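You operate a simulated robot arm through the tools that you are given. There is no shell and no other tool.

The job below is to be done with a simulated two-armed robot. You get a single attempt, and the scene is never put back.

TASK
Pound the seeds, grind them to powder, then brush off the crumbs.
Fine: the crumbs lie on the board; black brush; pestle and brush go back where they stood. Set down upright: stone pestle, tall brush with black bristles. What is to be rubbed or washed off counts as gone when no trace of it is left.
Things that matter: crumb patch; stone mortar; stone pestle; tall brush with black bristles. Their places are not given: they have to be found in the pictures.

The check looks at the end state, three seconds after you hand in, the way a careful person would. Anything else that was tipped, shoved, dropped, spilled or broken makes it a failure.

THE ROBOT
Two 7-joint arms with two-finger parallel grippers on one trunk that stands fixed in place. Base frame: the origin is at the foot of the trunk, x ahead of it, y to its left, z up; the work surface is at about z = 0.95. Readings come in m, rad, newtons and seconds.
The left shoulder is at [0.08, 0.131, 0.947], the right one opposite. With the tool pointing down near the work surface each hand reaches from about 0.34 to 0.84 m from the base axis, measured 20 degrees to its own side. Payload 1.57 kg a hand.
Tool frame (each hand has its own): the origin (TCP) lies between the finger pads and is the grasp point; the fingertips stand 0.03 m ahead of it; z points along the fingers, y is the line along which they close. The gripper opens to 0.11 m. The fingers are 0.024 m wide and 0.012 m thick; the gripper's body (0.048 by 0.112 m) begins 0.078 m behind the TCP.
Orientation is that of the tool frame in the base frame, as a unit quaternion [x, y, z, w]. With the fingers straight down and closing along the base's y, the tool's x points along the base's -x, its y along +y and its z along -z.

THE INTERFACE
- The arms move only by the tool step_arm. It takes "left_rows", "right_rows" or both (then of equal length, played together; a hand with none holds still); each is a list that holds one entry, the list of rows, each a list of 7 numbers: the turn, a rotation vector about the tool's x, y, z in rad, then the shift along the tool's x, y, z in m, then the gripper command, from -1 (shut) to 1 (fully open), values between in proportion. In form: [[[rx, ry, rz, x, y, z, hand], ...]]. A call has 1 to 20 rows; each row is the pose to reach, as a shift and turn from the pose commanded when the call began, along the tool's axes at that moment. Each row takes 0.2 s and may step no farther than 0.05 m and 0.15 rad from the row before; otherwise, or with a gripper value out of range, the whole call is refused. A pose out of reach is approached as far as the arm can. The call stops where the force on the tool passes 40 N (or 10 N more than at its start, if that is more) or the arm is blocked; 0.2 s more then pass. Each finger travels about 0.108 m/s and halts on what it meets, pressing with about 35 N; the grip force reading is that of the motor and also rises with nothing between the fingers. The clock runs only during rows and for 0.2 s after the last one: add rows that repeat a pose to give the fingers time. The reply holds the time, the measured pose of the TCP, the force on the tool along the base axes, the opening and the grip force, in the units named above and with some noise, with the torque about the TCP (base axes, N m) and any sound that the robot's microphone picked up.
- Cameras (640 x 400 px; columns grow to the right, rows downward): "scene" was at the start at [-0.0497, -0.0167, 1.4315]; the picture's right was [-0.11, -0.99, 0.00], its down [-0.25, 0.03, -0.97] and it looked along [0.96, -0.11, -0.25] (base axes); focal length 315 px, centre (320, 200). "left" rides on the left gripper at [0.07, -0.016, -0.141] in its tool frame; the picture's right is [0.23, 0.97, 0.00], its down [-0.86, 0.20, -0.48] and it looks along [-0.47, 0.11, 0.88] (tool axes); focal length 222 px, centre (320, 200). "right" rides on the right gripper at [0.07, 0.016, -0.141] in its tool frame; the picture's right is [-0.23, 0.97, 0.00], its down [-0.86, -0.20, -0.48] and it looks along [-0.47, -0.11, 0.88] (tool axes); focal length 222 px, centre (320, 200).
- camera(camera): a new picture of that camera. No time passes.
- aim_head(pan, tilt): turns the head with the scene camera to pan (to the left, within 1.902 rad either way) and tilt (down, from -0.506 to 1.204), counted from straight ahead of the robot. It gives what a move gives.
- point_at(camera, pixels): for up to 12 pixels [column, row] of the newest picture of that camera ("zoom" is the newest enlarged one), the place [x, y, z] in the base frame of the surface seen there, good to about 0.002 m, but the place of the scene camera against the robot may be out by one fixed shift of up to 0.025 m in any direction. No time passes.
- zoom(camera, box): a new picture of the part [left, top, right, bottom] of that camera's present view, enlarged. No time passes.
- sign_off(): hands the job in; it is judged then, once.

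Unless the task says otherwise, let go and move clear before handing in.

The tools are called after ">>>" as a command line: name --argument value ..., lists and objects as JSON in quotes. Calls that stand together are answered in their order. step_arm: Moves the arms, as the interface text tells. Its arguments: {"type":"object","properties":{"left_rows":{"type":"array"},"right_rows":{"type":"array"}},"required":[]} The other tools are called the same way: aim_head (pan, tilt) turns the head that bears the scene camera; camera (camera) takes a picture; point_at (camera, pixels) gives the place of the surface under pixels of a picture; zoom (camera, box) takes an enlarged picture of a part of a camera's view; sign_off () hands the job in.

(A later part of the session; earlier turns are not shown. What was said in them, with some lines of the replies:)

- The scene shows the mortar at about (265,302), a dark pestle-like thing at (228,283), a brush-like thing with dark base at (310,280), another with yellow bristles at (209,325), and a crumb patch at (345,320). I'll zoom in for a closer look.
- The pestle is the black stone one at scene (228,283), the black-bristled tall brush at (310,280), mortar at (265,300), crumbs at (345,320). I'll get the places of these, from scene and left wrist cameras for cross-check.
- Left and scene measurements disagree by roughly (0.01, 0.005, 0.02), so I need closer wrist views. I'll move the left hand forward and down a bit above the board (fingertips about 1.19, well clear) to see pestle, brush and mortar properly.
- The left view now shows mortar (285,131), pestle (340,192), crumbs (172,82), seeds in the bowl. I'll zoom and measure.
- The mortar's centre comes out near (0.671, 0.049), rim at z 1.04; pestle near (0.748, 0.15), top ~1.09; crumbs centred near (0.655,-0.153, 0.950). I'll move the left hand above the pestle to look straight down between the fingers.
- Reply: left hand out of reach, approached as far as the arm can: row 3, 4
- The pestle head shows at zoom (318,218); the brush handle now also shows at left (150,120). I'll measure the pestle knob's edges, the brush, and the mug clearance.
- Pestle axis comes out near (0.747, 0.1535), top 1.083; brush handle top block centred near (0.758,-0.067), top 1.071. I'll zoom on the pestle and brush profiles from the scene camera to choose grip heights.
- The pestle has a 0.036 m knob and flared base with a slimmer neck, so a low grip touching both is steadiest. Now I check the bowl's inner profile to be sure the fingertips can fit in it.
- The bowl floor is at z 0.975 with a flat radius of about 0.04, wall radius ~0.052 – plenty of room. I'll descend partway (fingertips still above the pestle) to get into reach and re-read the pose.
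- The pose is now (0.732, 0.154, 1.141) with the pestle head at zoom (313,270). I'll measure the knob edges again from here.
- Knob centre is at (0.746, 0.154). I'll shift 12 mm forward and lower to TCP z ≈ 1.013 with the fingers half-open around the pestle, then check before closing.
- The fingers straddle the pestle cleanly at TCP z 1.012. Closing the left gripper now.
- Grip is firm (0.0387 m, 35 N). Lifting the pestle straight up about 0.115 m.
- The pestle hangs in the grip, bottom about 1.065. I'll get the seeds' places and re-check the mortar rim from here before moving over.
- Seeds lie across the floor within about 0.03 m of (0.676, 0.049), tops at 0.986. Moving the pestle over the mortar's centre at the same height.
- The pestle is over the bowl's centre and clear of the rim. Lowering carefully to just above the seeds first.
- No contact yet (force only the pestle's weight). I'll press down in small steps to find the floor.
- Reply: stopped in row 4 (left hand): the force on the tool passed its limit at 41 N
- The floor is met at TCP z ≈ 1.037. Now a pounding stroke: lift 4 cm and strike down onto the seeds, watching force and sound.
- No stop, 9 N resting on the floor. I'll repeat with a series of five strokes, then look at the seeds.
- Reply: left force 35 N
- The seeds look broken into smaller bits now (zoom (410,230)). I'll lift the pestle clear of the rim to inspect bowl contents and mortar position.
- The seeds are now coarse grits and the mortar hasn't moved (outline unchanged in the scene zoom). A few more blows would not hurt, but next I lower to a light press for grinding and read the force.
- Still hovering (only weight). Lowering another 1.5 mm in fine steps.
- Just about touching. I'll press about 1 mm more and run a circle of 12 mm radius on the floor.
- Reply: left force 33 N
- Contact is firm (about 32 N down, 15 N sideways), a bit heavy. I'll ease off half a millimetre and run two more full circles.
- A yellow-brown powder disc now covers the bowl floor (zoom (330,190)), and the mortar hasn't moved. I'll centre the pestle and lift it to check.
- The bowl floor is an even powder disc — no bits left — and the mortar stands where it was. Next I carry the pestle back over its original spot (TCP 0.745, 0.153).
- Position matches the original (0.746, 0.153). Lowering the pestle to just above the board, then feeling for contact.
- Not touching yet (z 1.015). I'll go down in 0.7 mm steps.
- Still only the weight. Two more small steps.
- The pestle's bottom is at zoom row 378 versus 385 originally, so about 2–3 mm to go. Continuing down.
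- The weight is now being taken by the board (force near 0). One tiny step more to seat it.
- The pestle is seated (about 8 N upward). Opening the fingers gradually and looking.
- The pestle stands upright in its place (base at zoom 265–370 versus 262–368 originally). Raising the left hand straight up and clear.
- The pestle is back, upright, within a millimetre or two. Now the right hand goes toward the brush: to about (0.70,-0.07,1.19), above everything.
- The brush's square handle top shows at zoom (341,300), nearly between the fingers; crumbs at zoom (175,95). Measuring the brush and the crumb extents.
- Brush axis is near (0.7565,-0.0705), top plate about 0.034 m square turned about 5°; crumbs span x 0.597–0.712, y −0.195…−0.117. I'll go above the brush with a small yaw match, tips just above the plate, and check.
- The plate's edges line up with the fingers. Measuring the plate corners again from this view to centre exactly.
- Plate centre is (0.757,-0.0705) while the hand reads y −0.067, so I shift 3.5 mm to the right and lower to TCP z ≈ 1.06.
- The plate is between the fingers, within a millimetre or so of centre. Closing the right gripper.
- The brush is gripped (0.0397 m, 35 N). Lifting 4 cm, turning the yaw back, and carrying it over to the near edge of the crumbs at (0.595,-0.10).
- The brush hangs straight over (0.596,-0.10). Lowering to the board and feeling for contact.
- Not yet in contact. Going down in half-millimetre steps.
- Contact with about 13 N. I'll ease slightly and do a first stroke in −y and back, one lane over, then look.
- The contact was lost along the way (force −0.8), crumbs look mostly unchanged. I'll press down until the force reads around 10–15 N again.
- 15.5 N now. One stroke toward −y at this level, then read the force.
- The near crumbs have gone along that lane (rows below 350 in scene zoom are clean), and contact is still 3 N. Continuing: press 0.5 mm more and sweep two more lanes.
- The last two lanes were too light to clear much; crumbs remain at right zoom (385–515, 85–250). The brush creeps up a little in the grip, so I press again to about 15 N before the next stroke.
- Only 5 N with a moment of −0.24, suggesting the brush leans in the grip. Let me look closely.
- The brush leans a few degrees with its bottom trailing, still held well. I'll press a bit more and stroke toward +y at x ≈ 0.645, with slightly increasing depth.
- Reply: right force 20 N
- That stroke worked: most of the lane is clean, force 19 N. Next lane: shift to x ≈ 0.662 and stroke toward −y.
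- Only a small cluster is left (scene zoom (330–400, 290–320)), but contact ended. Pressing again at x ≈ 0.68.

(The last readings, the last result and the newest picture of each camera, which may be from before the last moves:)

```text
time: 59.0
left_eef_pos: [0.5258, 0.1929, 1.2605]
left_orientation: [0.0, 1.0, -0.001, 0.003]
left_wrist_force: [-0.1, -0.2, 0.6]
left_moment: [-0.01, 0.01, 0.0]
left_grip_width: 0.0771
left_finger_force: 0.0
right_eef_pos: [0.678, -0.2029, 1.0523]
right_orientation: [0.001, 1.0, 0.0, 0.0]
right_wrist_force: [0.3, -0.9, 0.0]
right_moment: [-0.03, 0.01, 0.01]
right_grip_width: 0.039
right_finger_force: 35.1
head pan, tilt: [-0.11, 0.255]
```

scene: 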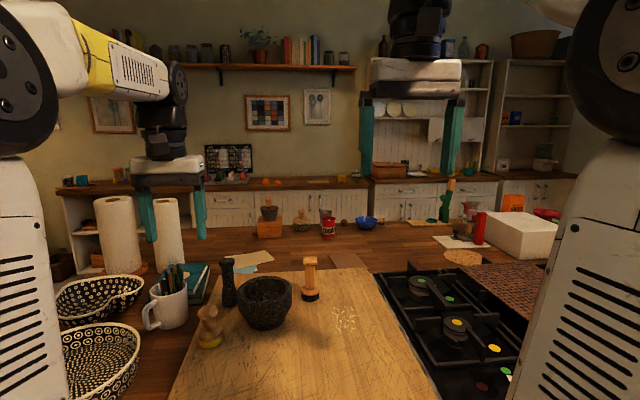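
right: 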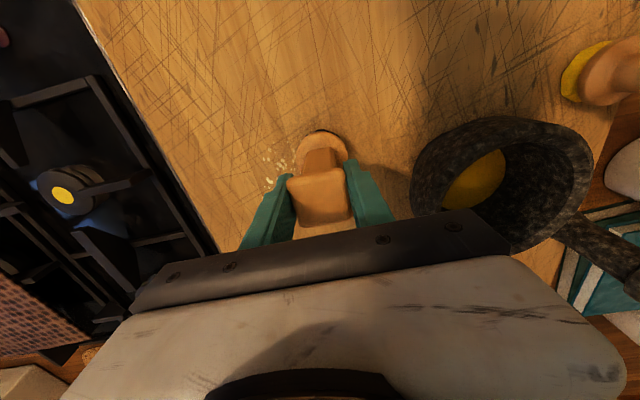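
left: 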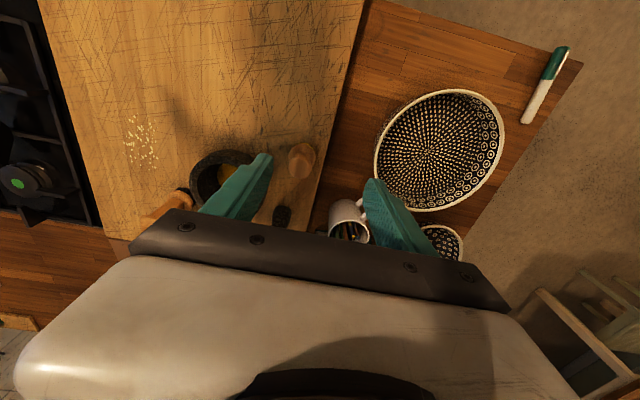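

>>> step_arm --right_rows '[[[0, 0, 0, 0, 0, 0.0006, -1], [0, 0, 0, 0, 0, 0.0012, -1], [0, 0, 0, 0, 0, 0.0018, -1], [0, 0, 0, 0, 0, 0.0018, -1]]]'

```text
time: 60.0
left_eef_pos: [0.5247, 0.1931, 1.2605]
left_orientation: [0.0, 1.0, -0.001, 0.003]
left_wrist_force: [0.3, 0.1, 0.5]
left_moment: [0.0, -0.01, 0.0]
left_grip_width: 0.077
left_finger_force: 0.1
right_eef_pos: [0.6766, -0.2023, 1.0524]
right_orientation: [0.001, 1.0, 0.0, 0.002]
right_wrist_force: [1.3, -3.3, 18.3]
right_moment: [0.0, -0.19, -0.01]
right_grip_width: 0.0393
right_finger_force: 34.8
head pan, tilt: [-0.11, 0.255]
```

18 N. Stroke toward +y at x ≈ 0.678.

>>> step_arm --right_rows '[[[0, 0, 0, 0, 0.015, 0.0, -1], [0, 0, 0, 0, 0.03, 0.0002, -1], [0, 0, 0, 0, 0.05, 0.0004, -1], [0, 0, 0, 0, 0.07, 0.0006, -1], [0, 0, 0, 0, 0.09, 0.0008, -1], [0, 0, 0, 0, 0.1, 0.0008, -1]]]'

>>> zoom --camera "scene" --box '[250, 220, 410, 340]'

>>> zoom --camera "right" --box '[200, 90, 420, 240]'

```text
time: 61.4
left_eef_pos: [0.5245, 0.1932, 1.2609]
left_orientation: [0.0, 1.0, -0.001, 0.003]
left_wrist_force: [0.5, 0.0, 0.3]
left_moment: [0.03, 0.0, 0.0]
left_grip_width: 0.077
left_finger_force: 0.1
right_eef_pos: [0.6778, -0.1007, 1.0502]
right_orientation: [0.0, 1.0, 0.0, 0.001]
right_wrist_force: [0.3, -4.8, 14.2]
right_moment: [-0.27, -0.01, 0.0]
right_grip_width: 0.0396
right_finger_force: 35.2
head pan, tilt: [-0.11, 0.255]
```

```text
3.33 times, centred on (330, 280) of scene
```

zoom: 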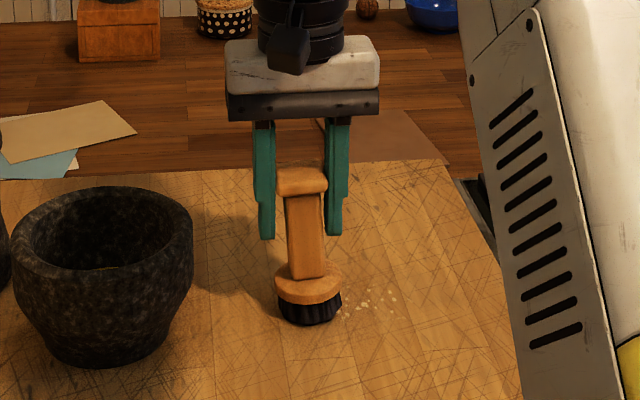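

```text
2.67 times, centred on (310, 165) of right
```

zoom: 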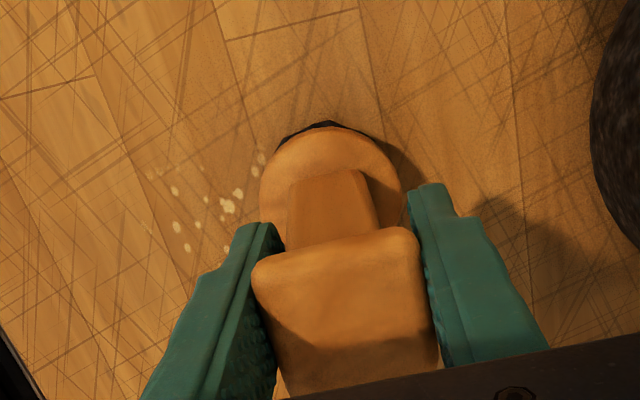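

A few faded crumbs remain at right zoom (150–260, 160–250). I'll locate them.

>>> point_at --camera "zoom" --pixels '[[175, 190], [176, 227], [228, 205], [255, 172], [186, 247], [152, 173], [206, 200], [262, 158], [225, 235]]'

>>> zoom --camera "right" --box '[220, 130, 320, 210]'

```text
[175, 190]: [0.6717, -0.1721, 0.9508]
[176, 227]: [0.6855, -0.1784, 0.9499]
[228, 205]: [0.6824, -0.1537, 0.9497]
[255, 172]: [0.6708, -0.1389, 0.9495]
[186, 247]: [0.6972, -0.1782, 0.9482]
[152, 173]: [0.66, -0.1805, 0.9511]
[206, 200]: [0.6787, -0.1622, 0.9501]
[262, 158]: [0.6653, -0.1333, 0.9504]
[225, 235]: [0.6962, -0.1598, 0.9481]
```

```text
5.00 times, centred on (270, 170) of right
```

zoom: 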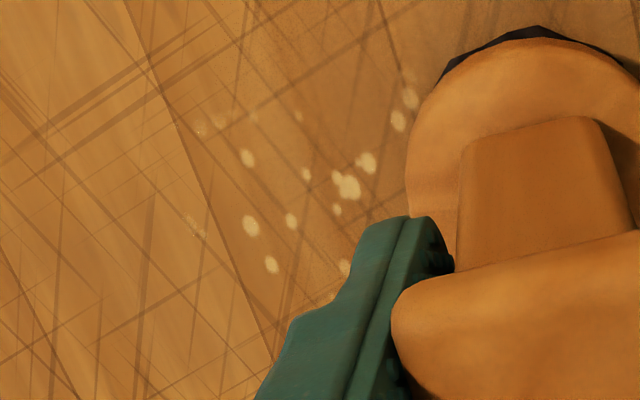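

Remaining bits lie at x 0.66–0.70, y −0.13…−0.18. Stroke back toward −y at x ≈ 0.69 with a little more depth.

>>> step_arm --right_rows '[[[0, 0, 0, -0.01, 0, 0.0002, -1], [0, 0, 0, -0.012, -0.01, 0.0008, -1], [0, 0, 0, -0.012, -0.022, 0.0015, -1], [0, 0, 0, -0.012, -0.036, 0.002, -1], [0, 0, 0, -0.012, -0.052, 0.0023, -1], [0, 0, 0, -0.012, -0.07, 0.0026, -1], [0, 0, 0, -0.012, -0.088, 0.0028, -1], [0, 0, 0, -0.012, -0.1, 0.0028, -1]]]'

>>> zoom --camera "scene" --box '[250, 220, 410, 340]'

>>> zoom --camera "right" --box '[220, 90, 440, 240]'

```text
time: 63.2
left_eef_pos: [0.5249, 0.1936, 1.261]
left_orientation: [0.0, 1.0, 0.0, 0.002]
left_wrist_force: [0.4, 0.5, -0.7]
left_moment: [-0.03, 0.01, -0.02]
left_grip_width: 0.0769
left_finger_force: 0.1
right_eef_pos: [0.6882, -0.2005, 1.0458]
right_orientation: [0.001, 1.0, -0.001, 0.0]
right_wrist_force: [0.9, 3.3, 9.3]
right_moment: [0.24, -0.25, 0.05]
right_grip_width: 0.0393
right_finger_force: 35.7
head pan, tilt: [-0.11, 0.255]
```

```text
3.33 times, centred on (330, 280) of scene
```

zoom: 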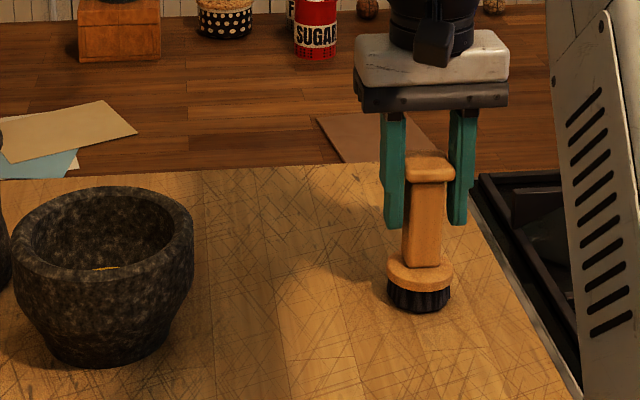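

```text
2.67 times, centred on (330, 165) of right
```

zoom: 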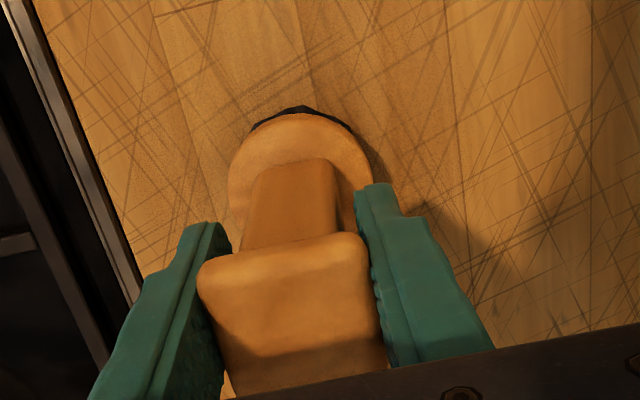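

No crumbs are visible now in either view. I'll lift the brush and inspect the board closely, including under the brush.

>>> step_arm --right_rows '[[[0, 0, 0, 0, 0, -0.015, -1], [0, 0, 0, 0, 0, -0.04, -1], [0, 0, 0, 0, 0, -0.06, -1], [0, 0, 0, 0, 0, -0.06, -1]]]'

>>> zoom --camera "scene" --box '[290, 280, 410, 360]'

>>> camera --camera "right"

>>> camera --camera "left"

>>> zoom --camera "right" --box '[200, 30, 460, 200]'

```text
time: 64.2
left_eef_pos: [0.5258, 0.1934, 1.2594]
left_orientation: [0.0, 1.0, -0.001, 0.003]
left_wrist_force: [-0.2, 0.3, 0.1]
left_moment: [0.0, 0.01, -0.01]
left_grip_width: 0.0769
left_finger_force: 0.0
right_eef_pos: [0.6884, -0.1988, 1.1063]
right_orientation: [-0.001, 1.0, 0.0, 0.0]
right_wrist_force: [-0.2, 0.9, -1.1]
right_moment: [0.0, 0.01, 0.0]
right_grip_width: 0.0389
right_finger_force: 35.8
head pan, tilt: [-0.11, 0.255]
```

```text
5.00 times, centred on (350, 320) of scene
```

zoom: 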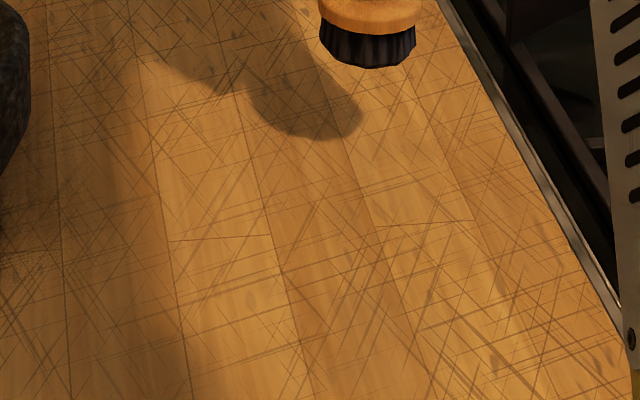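

```text
taken
```

right: 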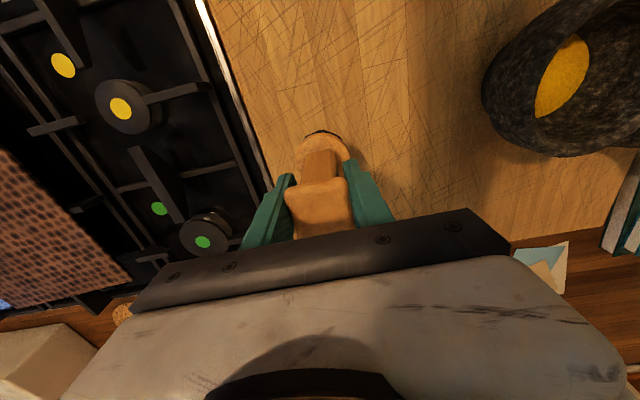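

```text
taken
```

left: 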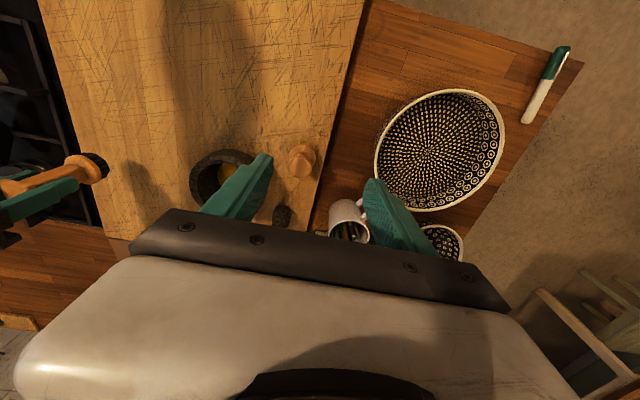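

```text
2.35 times, centred on (330, 115) of right
```

zoom: 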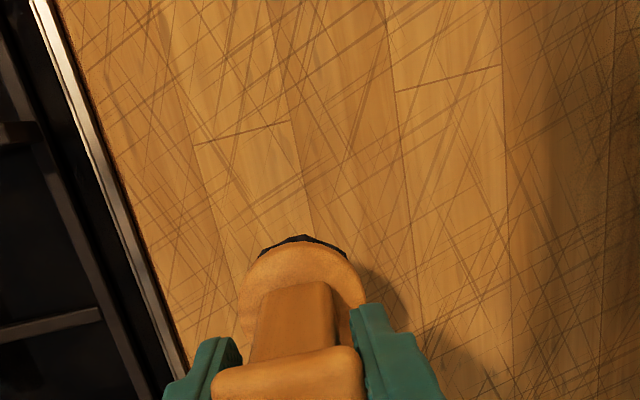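

The board is clean everywhere. Before returning the brush I check how it sits in the grip.

>>> zoom --camera "scene" --box '[310, 210, 410, 310]'

>>> zoom --camera "left" --box '[0, 130, 130, 260]'

>>> point_at --camera "right" --pixels '[[318, 205], [287, 195], [348, 180], [320, 160], [300, 155], [346, 150], [322, 133]]'

```text
4.00 times, centred on (360, 260) of scene
```

zoom: 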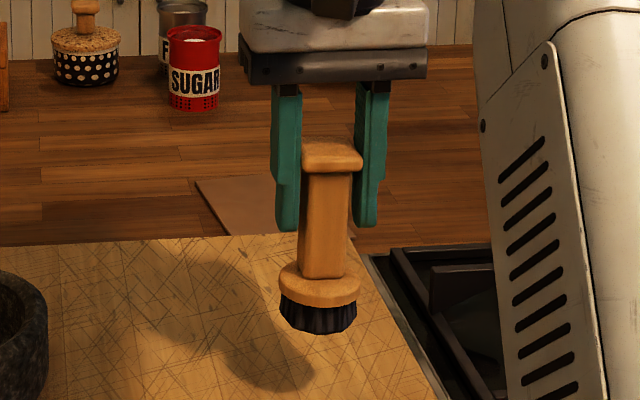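

```text
3.08 times, centred on (65, 195) of left
```

zoom: 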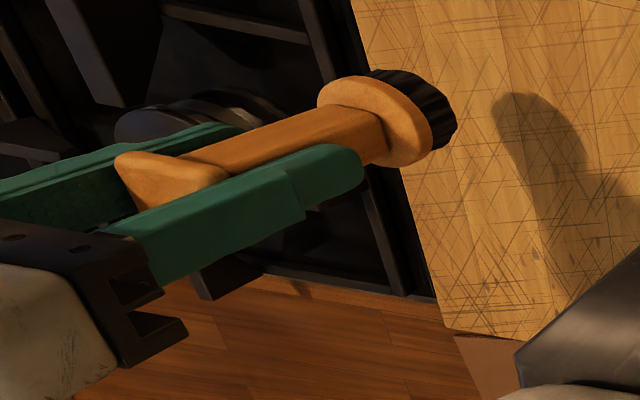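

```text
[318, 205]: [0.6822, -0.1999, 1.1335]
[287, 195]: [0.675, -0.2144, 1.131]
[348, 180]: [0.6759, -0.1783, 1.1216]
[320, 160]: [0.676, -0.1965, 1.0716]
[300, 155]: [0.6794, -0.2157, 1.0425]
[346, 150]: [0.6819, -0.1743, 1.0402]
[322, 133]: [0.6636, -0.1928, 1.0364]
```

The brush leans only a few degrees in the grip and will flatten on contact. Carrying it back to above its spot (0.756,-0.0715).

>>> step_arm --right_rows '[[[0, 0, 0.01, -0.012, 0.023, 0, -1], [0, 0, 0.02, -0.03, 0.056, 0, -1], [0, 0, 0.04, -0.048, 0.09, 0, -1], [0, 0, 0.05, -0.062, 0.117, 0, -1], [0, 0, 0.06, -0.068, 0.1285, 0, -1], [0, 0, 0.06, -0.068, 0.1285, 0, -1]]]'

>>> camera --camera "right"

>>> zoom --camera "scene" --box '[250, 220, 370, 310]'

```text
time: 65.6
left_eef_pos: [0.5258, 0.192, 1.2606]
left_orientation: [0.0, 1.0, -0.002, 0.003]
left_wrist_force: [0.3, 0.3, -0.2]
left_moment: [-0.03, 0.0, -0.02]
left_grip_width: 0.077
left_finger_force: 0.1
right_eef_pos: [0.7596, -0.0733, 1.108]
right_orientation: [0.03, 1.0, 0.0, 0.0]
right_wrist_force: [0.1, -0.6, -0.8]
right_moment: [0.0, -0.04, 0.0]
right_grip_width: 0.039
right_finger_force: 34.5
head pan, tilt: [-0.11, 0.255]
```

```text
taken
```

right: 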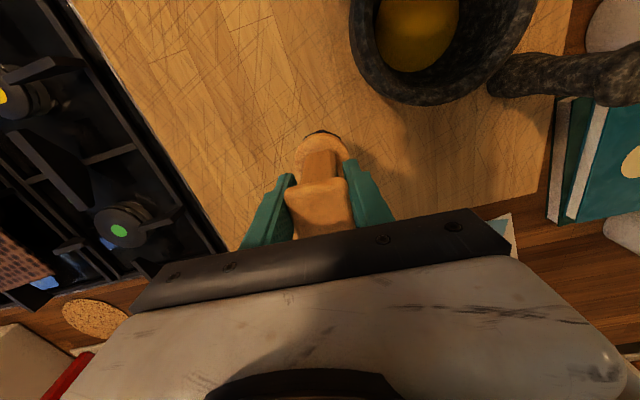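

```text
4.44 times, centred on (310, 265) of scene
```

zoom: 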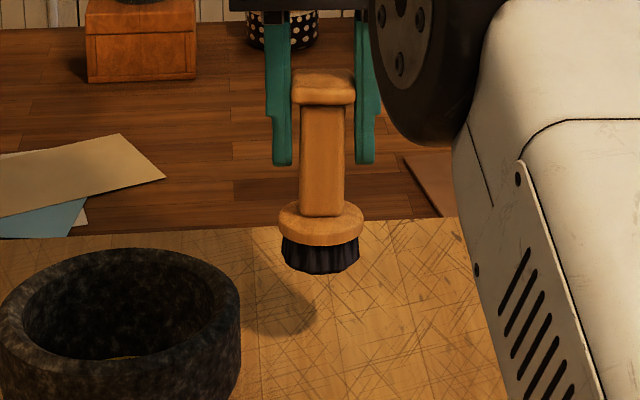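

Above the spot. Measuring the collar to see where the base will land.

>>> zoom --camera "right" --box '[270, 110, 390, 240]'

>>> point_at --camera "right" --pixels '[[297, 155], [347, 150], [322, 136], [322, 131], [320, 170], [320, 205], [288, 196], [349, 184]]'

```text
3.08 times, centred on (330, 175) of right
```

zoom: 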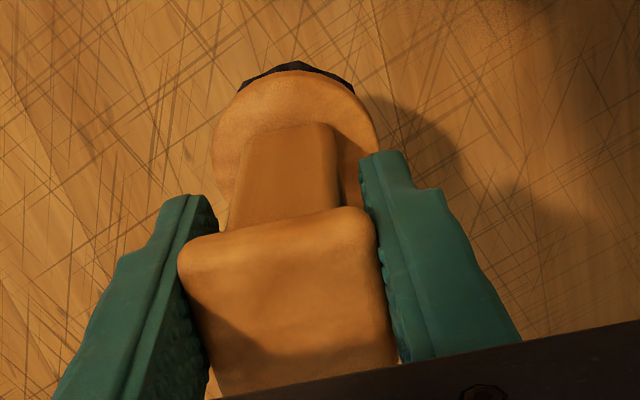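

```text
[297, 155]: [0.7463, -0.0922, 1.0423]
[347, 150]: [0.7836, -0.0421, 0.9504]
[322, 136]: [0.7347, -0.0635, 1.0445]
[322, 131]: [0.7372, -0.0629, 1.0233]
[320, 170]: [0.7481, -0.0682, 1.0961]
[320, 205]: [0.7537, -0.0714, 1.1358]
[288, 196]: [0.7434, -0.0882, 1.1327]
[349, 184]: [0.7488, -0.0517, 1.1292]
```

The base will land within about 2 mm of its original place (collar centre ≈ (0.757,-0.069)). Lowering: 5.5 cm first, then fine steps.

>>> step_arm --right_rows '[[[0, 0, 0, 0, 0, 0.025, -1], [0, 0, 0, 0, 0, 0.045, -1], [0, 0, 0, 0, 0, 0.054, -1], [0, 0, 0, 0, 0, 0.056, -1], [0, 0, 0, 0, 0, 0.056, -1]]]'

>>> zoom --camera "scene" --box '[280, 250, 360, 310]'

```text
time: 66.8
left_eef_pos: [0.5257, 0.1929, 1.2607]
left_orientation: [0.0, 1.0, -0.001, 0.003]
left_wrist_force: [0.2, 0.2, -0.1]
left_moment: [-0.03, 0.0, 0.0]
left_grip_width: 0.077
left_finger_force: 0.0
right_eef_pos: [0.7576, -0.0728, 1.0498]
right_orientation: [0.029, 1.0, 0.0, -0.001]
right_wrist_force: [0.1, -0.8, -0.8]
right_moment: [0.0, -0.01, 0.0]
right_grip_width: 0.0392
right_finger_force: 34.9
head pan, tilt: [-0.11, 0.255]
```

```text
6.67 times, centred on (320, 280) of scene
```

zoom: 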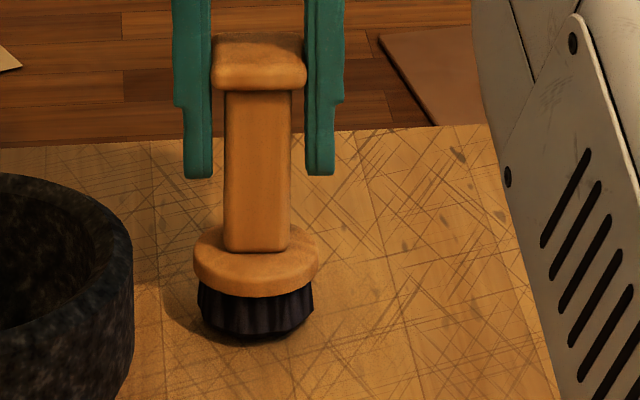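

Lateral position matches the original (bristles 198–313 in zoom), about 3 mm above. Lowering in fine steps.

>>> step_arm --right_rows '[[[0, 0, 0, 0, 0, 0.001, -1], [0, 0, 0, 0, 0, 0.002, -1], [0, 0, 0, 0, 0, 0.003, -1], [0, 0, 0, 0, 0, 0.0036, -1], [0, 0, 0, 0, 0, 0.0036, -1]]]'

```text
time: 68.0
left_eef_pos: [0.5253, 0.1925, 1.2615]
left_orientation: [0.0, 1.0, -0.001, 0.002]
left_wrist_force: [-0.1, 0.3, 0.2]
left_moment: [-0.02, 0.01, 0.0]
left_grip_width: 0.0772
left_finger_force: 0.0
right_eef_pos: [0.7559, -0.0715, 1.0466]
right_orientation: [0.03, 1.0, 0.0, 0.0]
right_wrist_force: [-0.2, 0.1, 0.0]
right_moment: [0.01, -0.1, 0.0]
right_grip_width: 0.0394
right_finger_force: 35.4
head pan, tilt: [-0.11, 0.255]
```

Contact is starting. One more millimetre to flatten the bristles on the board.

>>> step_arm --right_rows '[[[0, 0, 0, 0, 0, 0.0006, -1], [0, 0, 0, 0, 0, 0.0012, -1], [0, 0, 0, 0, 0, 0.0012, -1]]]'

>>> zoom --camera "scene" --box '[280, 250, 360, 310]'

```text
time: 68.8
left_eef_pos: [0.5264, 0.1927, 1.2622]
left_orientation: [0.0, 1.0, -0.001, 0.003]
left_wrist_force: [0.3, 0.8, -0.3]
left_moment: [0.01, -0.01, 0.0]
left_grip_width: 0.077
left_finger_force: 0.1
right_eef_pos: [0.7562, -0.0713, 1.0466]
right_orientation: [0.03, 1.0, 0.0, 0.001]
right_wrist_force: [-2.0, -0.6, 6.9]
right_moment: [-0.1, 0.14, -0.02]
right_grip_width: 0.0391
right_finger_force: 35.4
head pan, tilt: [-0.11, 0.255]
```

```text
6.67 times, centred on (320, 280) of scene
```

zoom: 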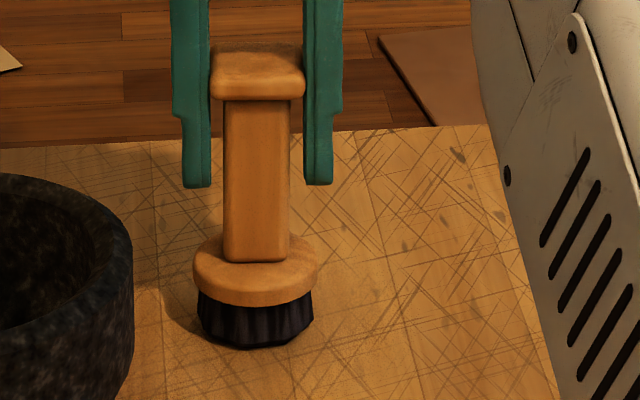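

The brush is on the board with 7 N. Opening the right fingers gradually.

>>> step_arm --right_rows '[[[0, 0, 0, 0, 0, 0, -0.22], [0, 0, 0, 0, 0, 0, -0.15], [0, 0, 0, 0, 0, 0, 0.05], [0, 0, 0, 0, 0, 0, 0.25], [0, 0, 0, 0, 0, 0, 0.45], [0, 0, 0, 0, 0, 0, 0.45]]]'

>>> zoom --camera "scene" --box '[280, 250, 360, 310]'

>>> zoom --camera "right" --box '[220, 110, 420, 240]'

```text
time: 70.2
left_eef_pos: [0.5258, 0.1923, 1.2602]
left_orientation: [0.0, 1.0, -0.002, 0.003]
left_wrist_force: [-0.8, -1.2, 0.3]
left_moment: [0.0, 0.01, -0.01]
left_grip_width: 0.0768
left_finger_force: 0.0
right_eef_pos: [0.7559, -0.0713, 1.0452]
right_orientation: [0.03, 1.0, 0.0, 0.0]
right_wrist_force: [0.4, 0.2, 0.0]
right_moment: [0.0, -0.03, 0.04]
right_grip_width: 0.0795
right_finger_force: 0.1
head pan, tilt: [-0.11, 0.255]
```

```text
6.67 times, centred on (320, 280) of scene
```

zoom: 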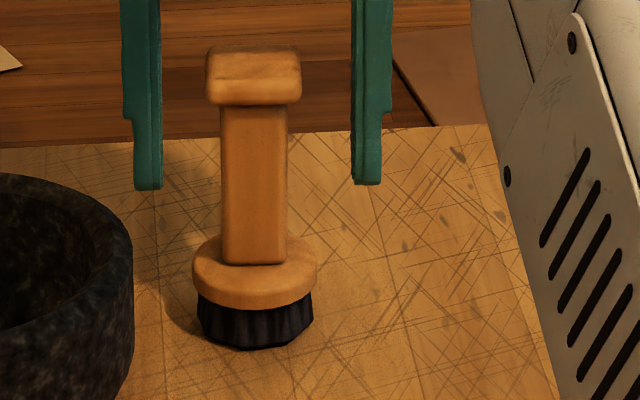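

```text
3.08 times, centred on (320, 175) of right
```

zoom: 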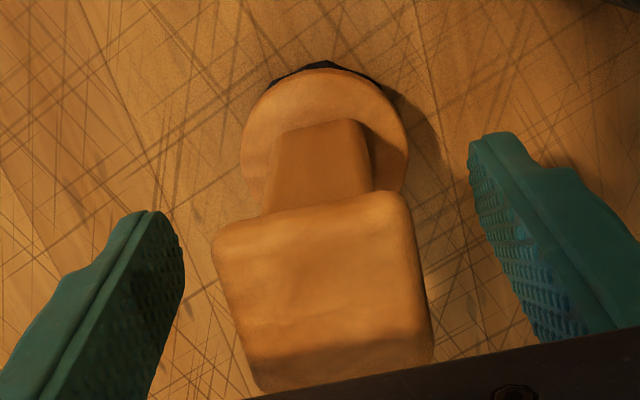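

The brush stands upright, within a couple of millimetres of its first place. Raising the right hand straight up and retreating.

>>> step_arm --right_rows '[[[0, 0, 0, 0, 0, -0.02, 0.45], [0, 0, 0, 0, 0, -0.05, 0.45], [0, 0, 0, 0, 0, -0.075, 0.45], [0, 0, 0, 0.01, -0.005, -0.1, 0.45], [0, 0, 0, 0.04, -0.02, -0.12, 0.45], [0, 0, 0, 0.075, -0.035, -0.14, 0.45], [0, 0, 0, 0.11, -0.05, -0.16, 0.45], [0, 0, 0, 0.15, -0.065, -0.18, 0.45], [0, 0, 0, 0.19, -0.08, -0.2, 0.45], [0, 0, 0, 0.23, -0.1, -0.22, 0.45], [0, 0, 0, 0.27, -0.12, -0.24, 0.45], [0, 0, 0, 0.27, -0.12, -0.24, 0.45]]]'

>>> camera --camera "scene"

>>> zoom --camera "scene" --box '[180, 240, 380, 365]'

>>> camera --camera "right"

>>> camera --camera "left"

```text
time: 72.8
left_eef_pos: [0.5253, 0.1939, 1.2595]
left_orientation: [0.0, 1.0, -0.001, 0.002]
left_wrist_force: [-0.3, 0.7, 0.0]
left_moment: [-0.03, -0.01, -0.03]
left_grip_width: 0.077
left_finger_force: 0.1
right_eef_pos: [0.4764, -0.1796, 1.2858]
right_orientation: [0.03, 1.0, 0.0, 0.0]
right_wrist_force: [-0.1, 0.2, 0.5]
right_moment: [0.0, -0.01, -0.02]
right_grip_width: 0.0795
right_finger_force: 0.0
head pan, tilt: [-0.11, 0.255]
```

```text
taken
```

scene: 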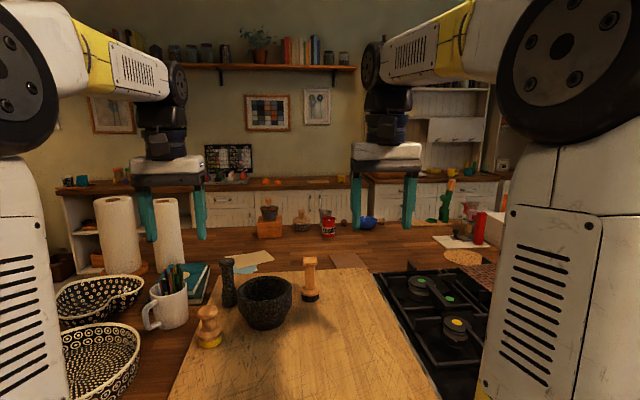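

```text
3.20 times, centred on (280, 302) of scene
```

zoom: 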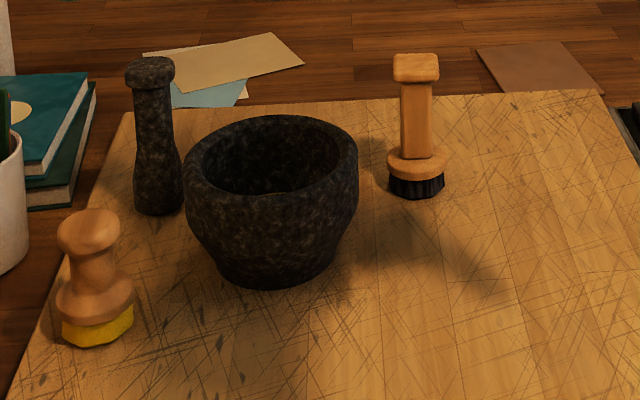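

```text
taken
```

right: 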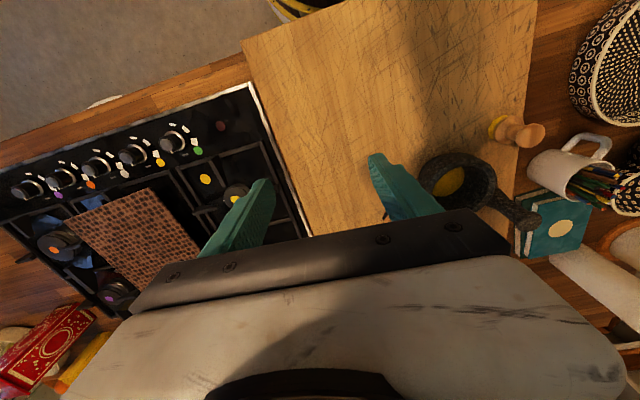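

```text
taken
```

left: 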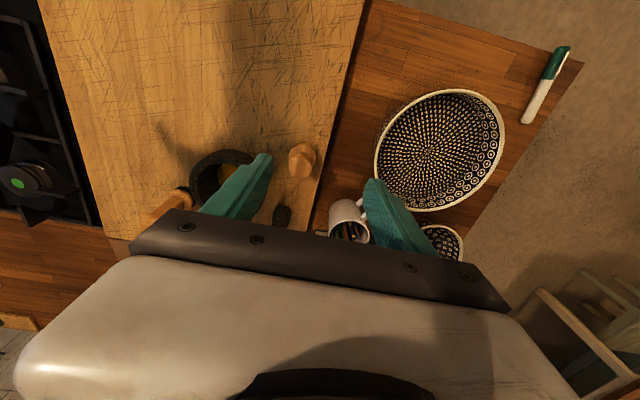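

Everything stands where it was (pestle, mortar, brush outlines match the first zoom). A last close look at the former crumb area for faint traces.

>>> zoom --camera "scene" --box '[310, 290, 390, 350]'

>>> zoom --camera "right" --box '[270, 80, 400, 240]'

```text
6.67 times, centred on (350, 320) of scene
```

zoom: 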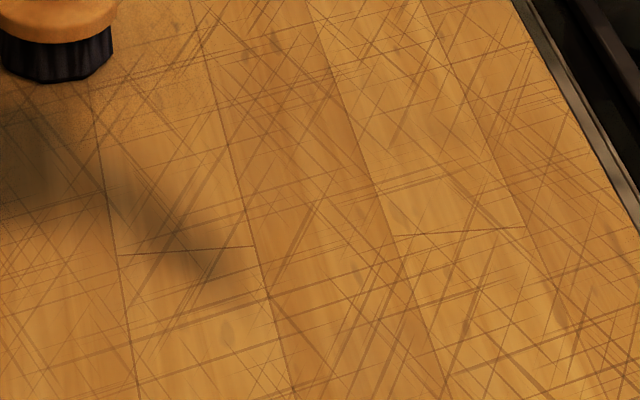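

```text
2.50 times, centred on (335, 160) of right
```

zoom: 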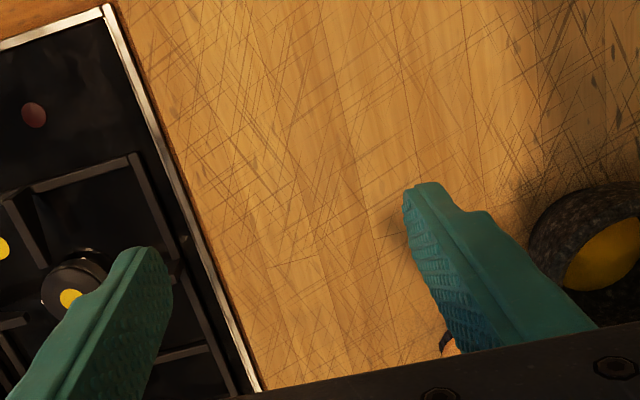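

No trace of the crumbs is left on the board, the seeds are powder, and pestle and brush stand upright in their places with both hands empty and clear. Handing in.

>>> sign_off

```text
The job is handed in.
```

The job is handed in. The seeds are ground to powder, the crumbs are brushed off the board, and the stone pestle and black brush are back where they stood. I have not seen the check's verdict.

- **Seeds:** five blows broke them into grits. About three circles under light pressure then turned them to an even powder, and no bits show in the bowl.
- **Crumbs:** the last close-up pictures show no trace on the board. The first brush strokes were too light, so I went over the patch again with more pressure.
- **Pestle and brush:** both stand upright, within 2–3 mm of their first places in the pictures.
- **Everything else:** the mortar did not move, and I saw nothing else tipped, shoved or spilled. Both hands are empty and clear of the board.
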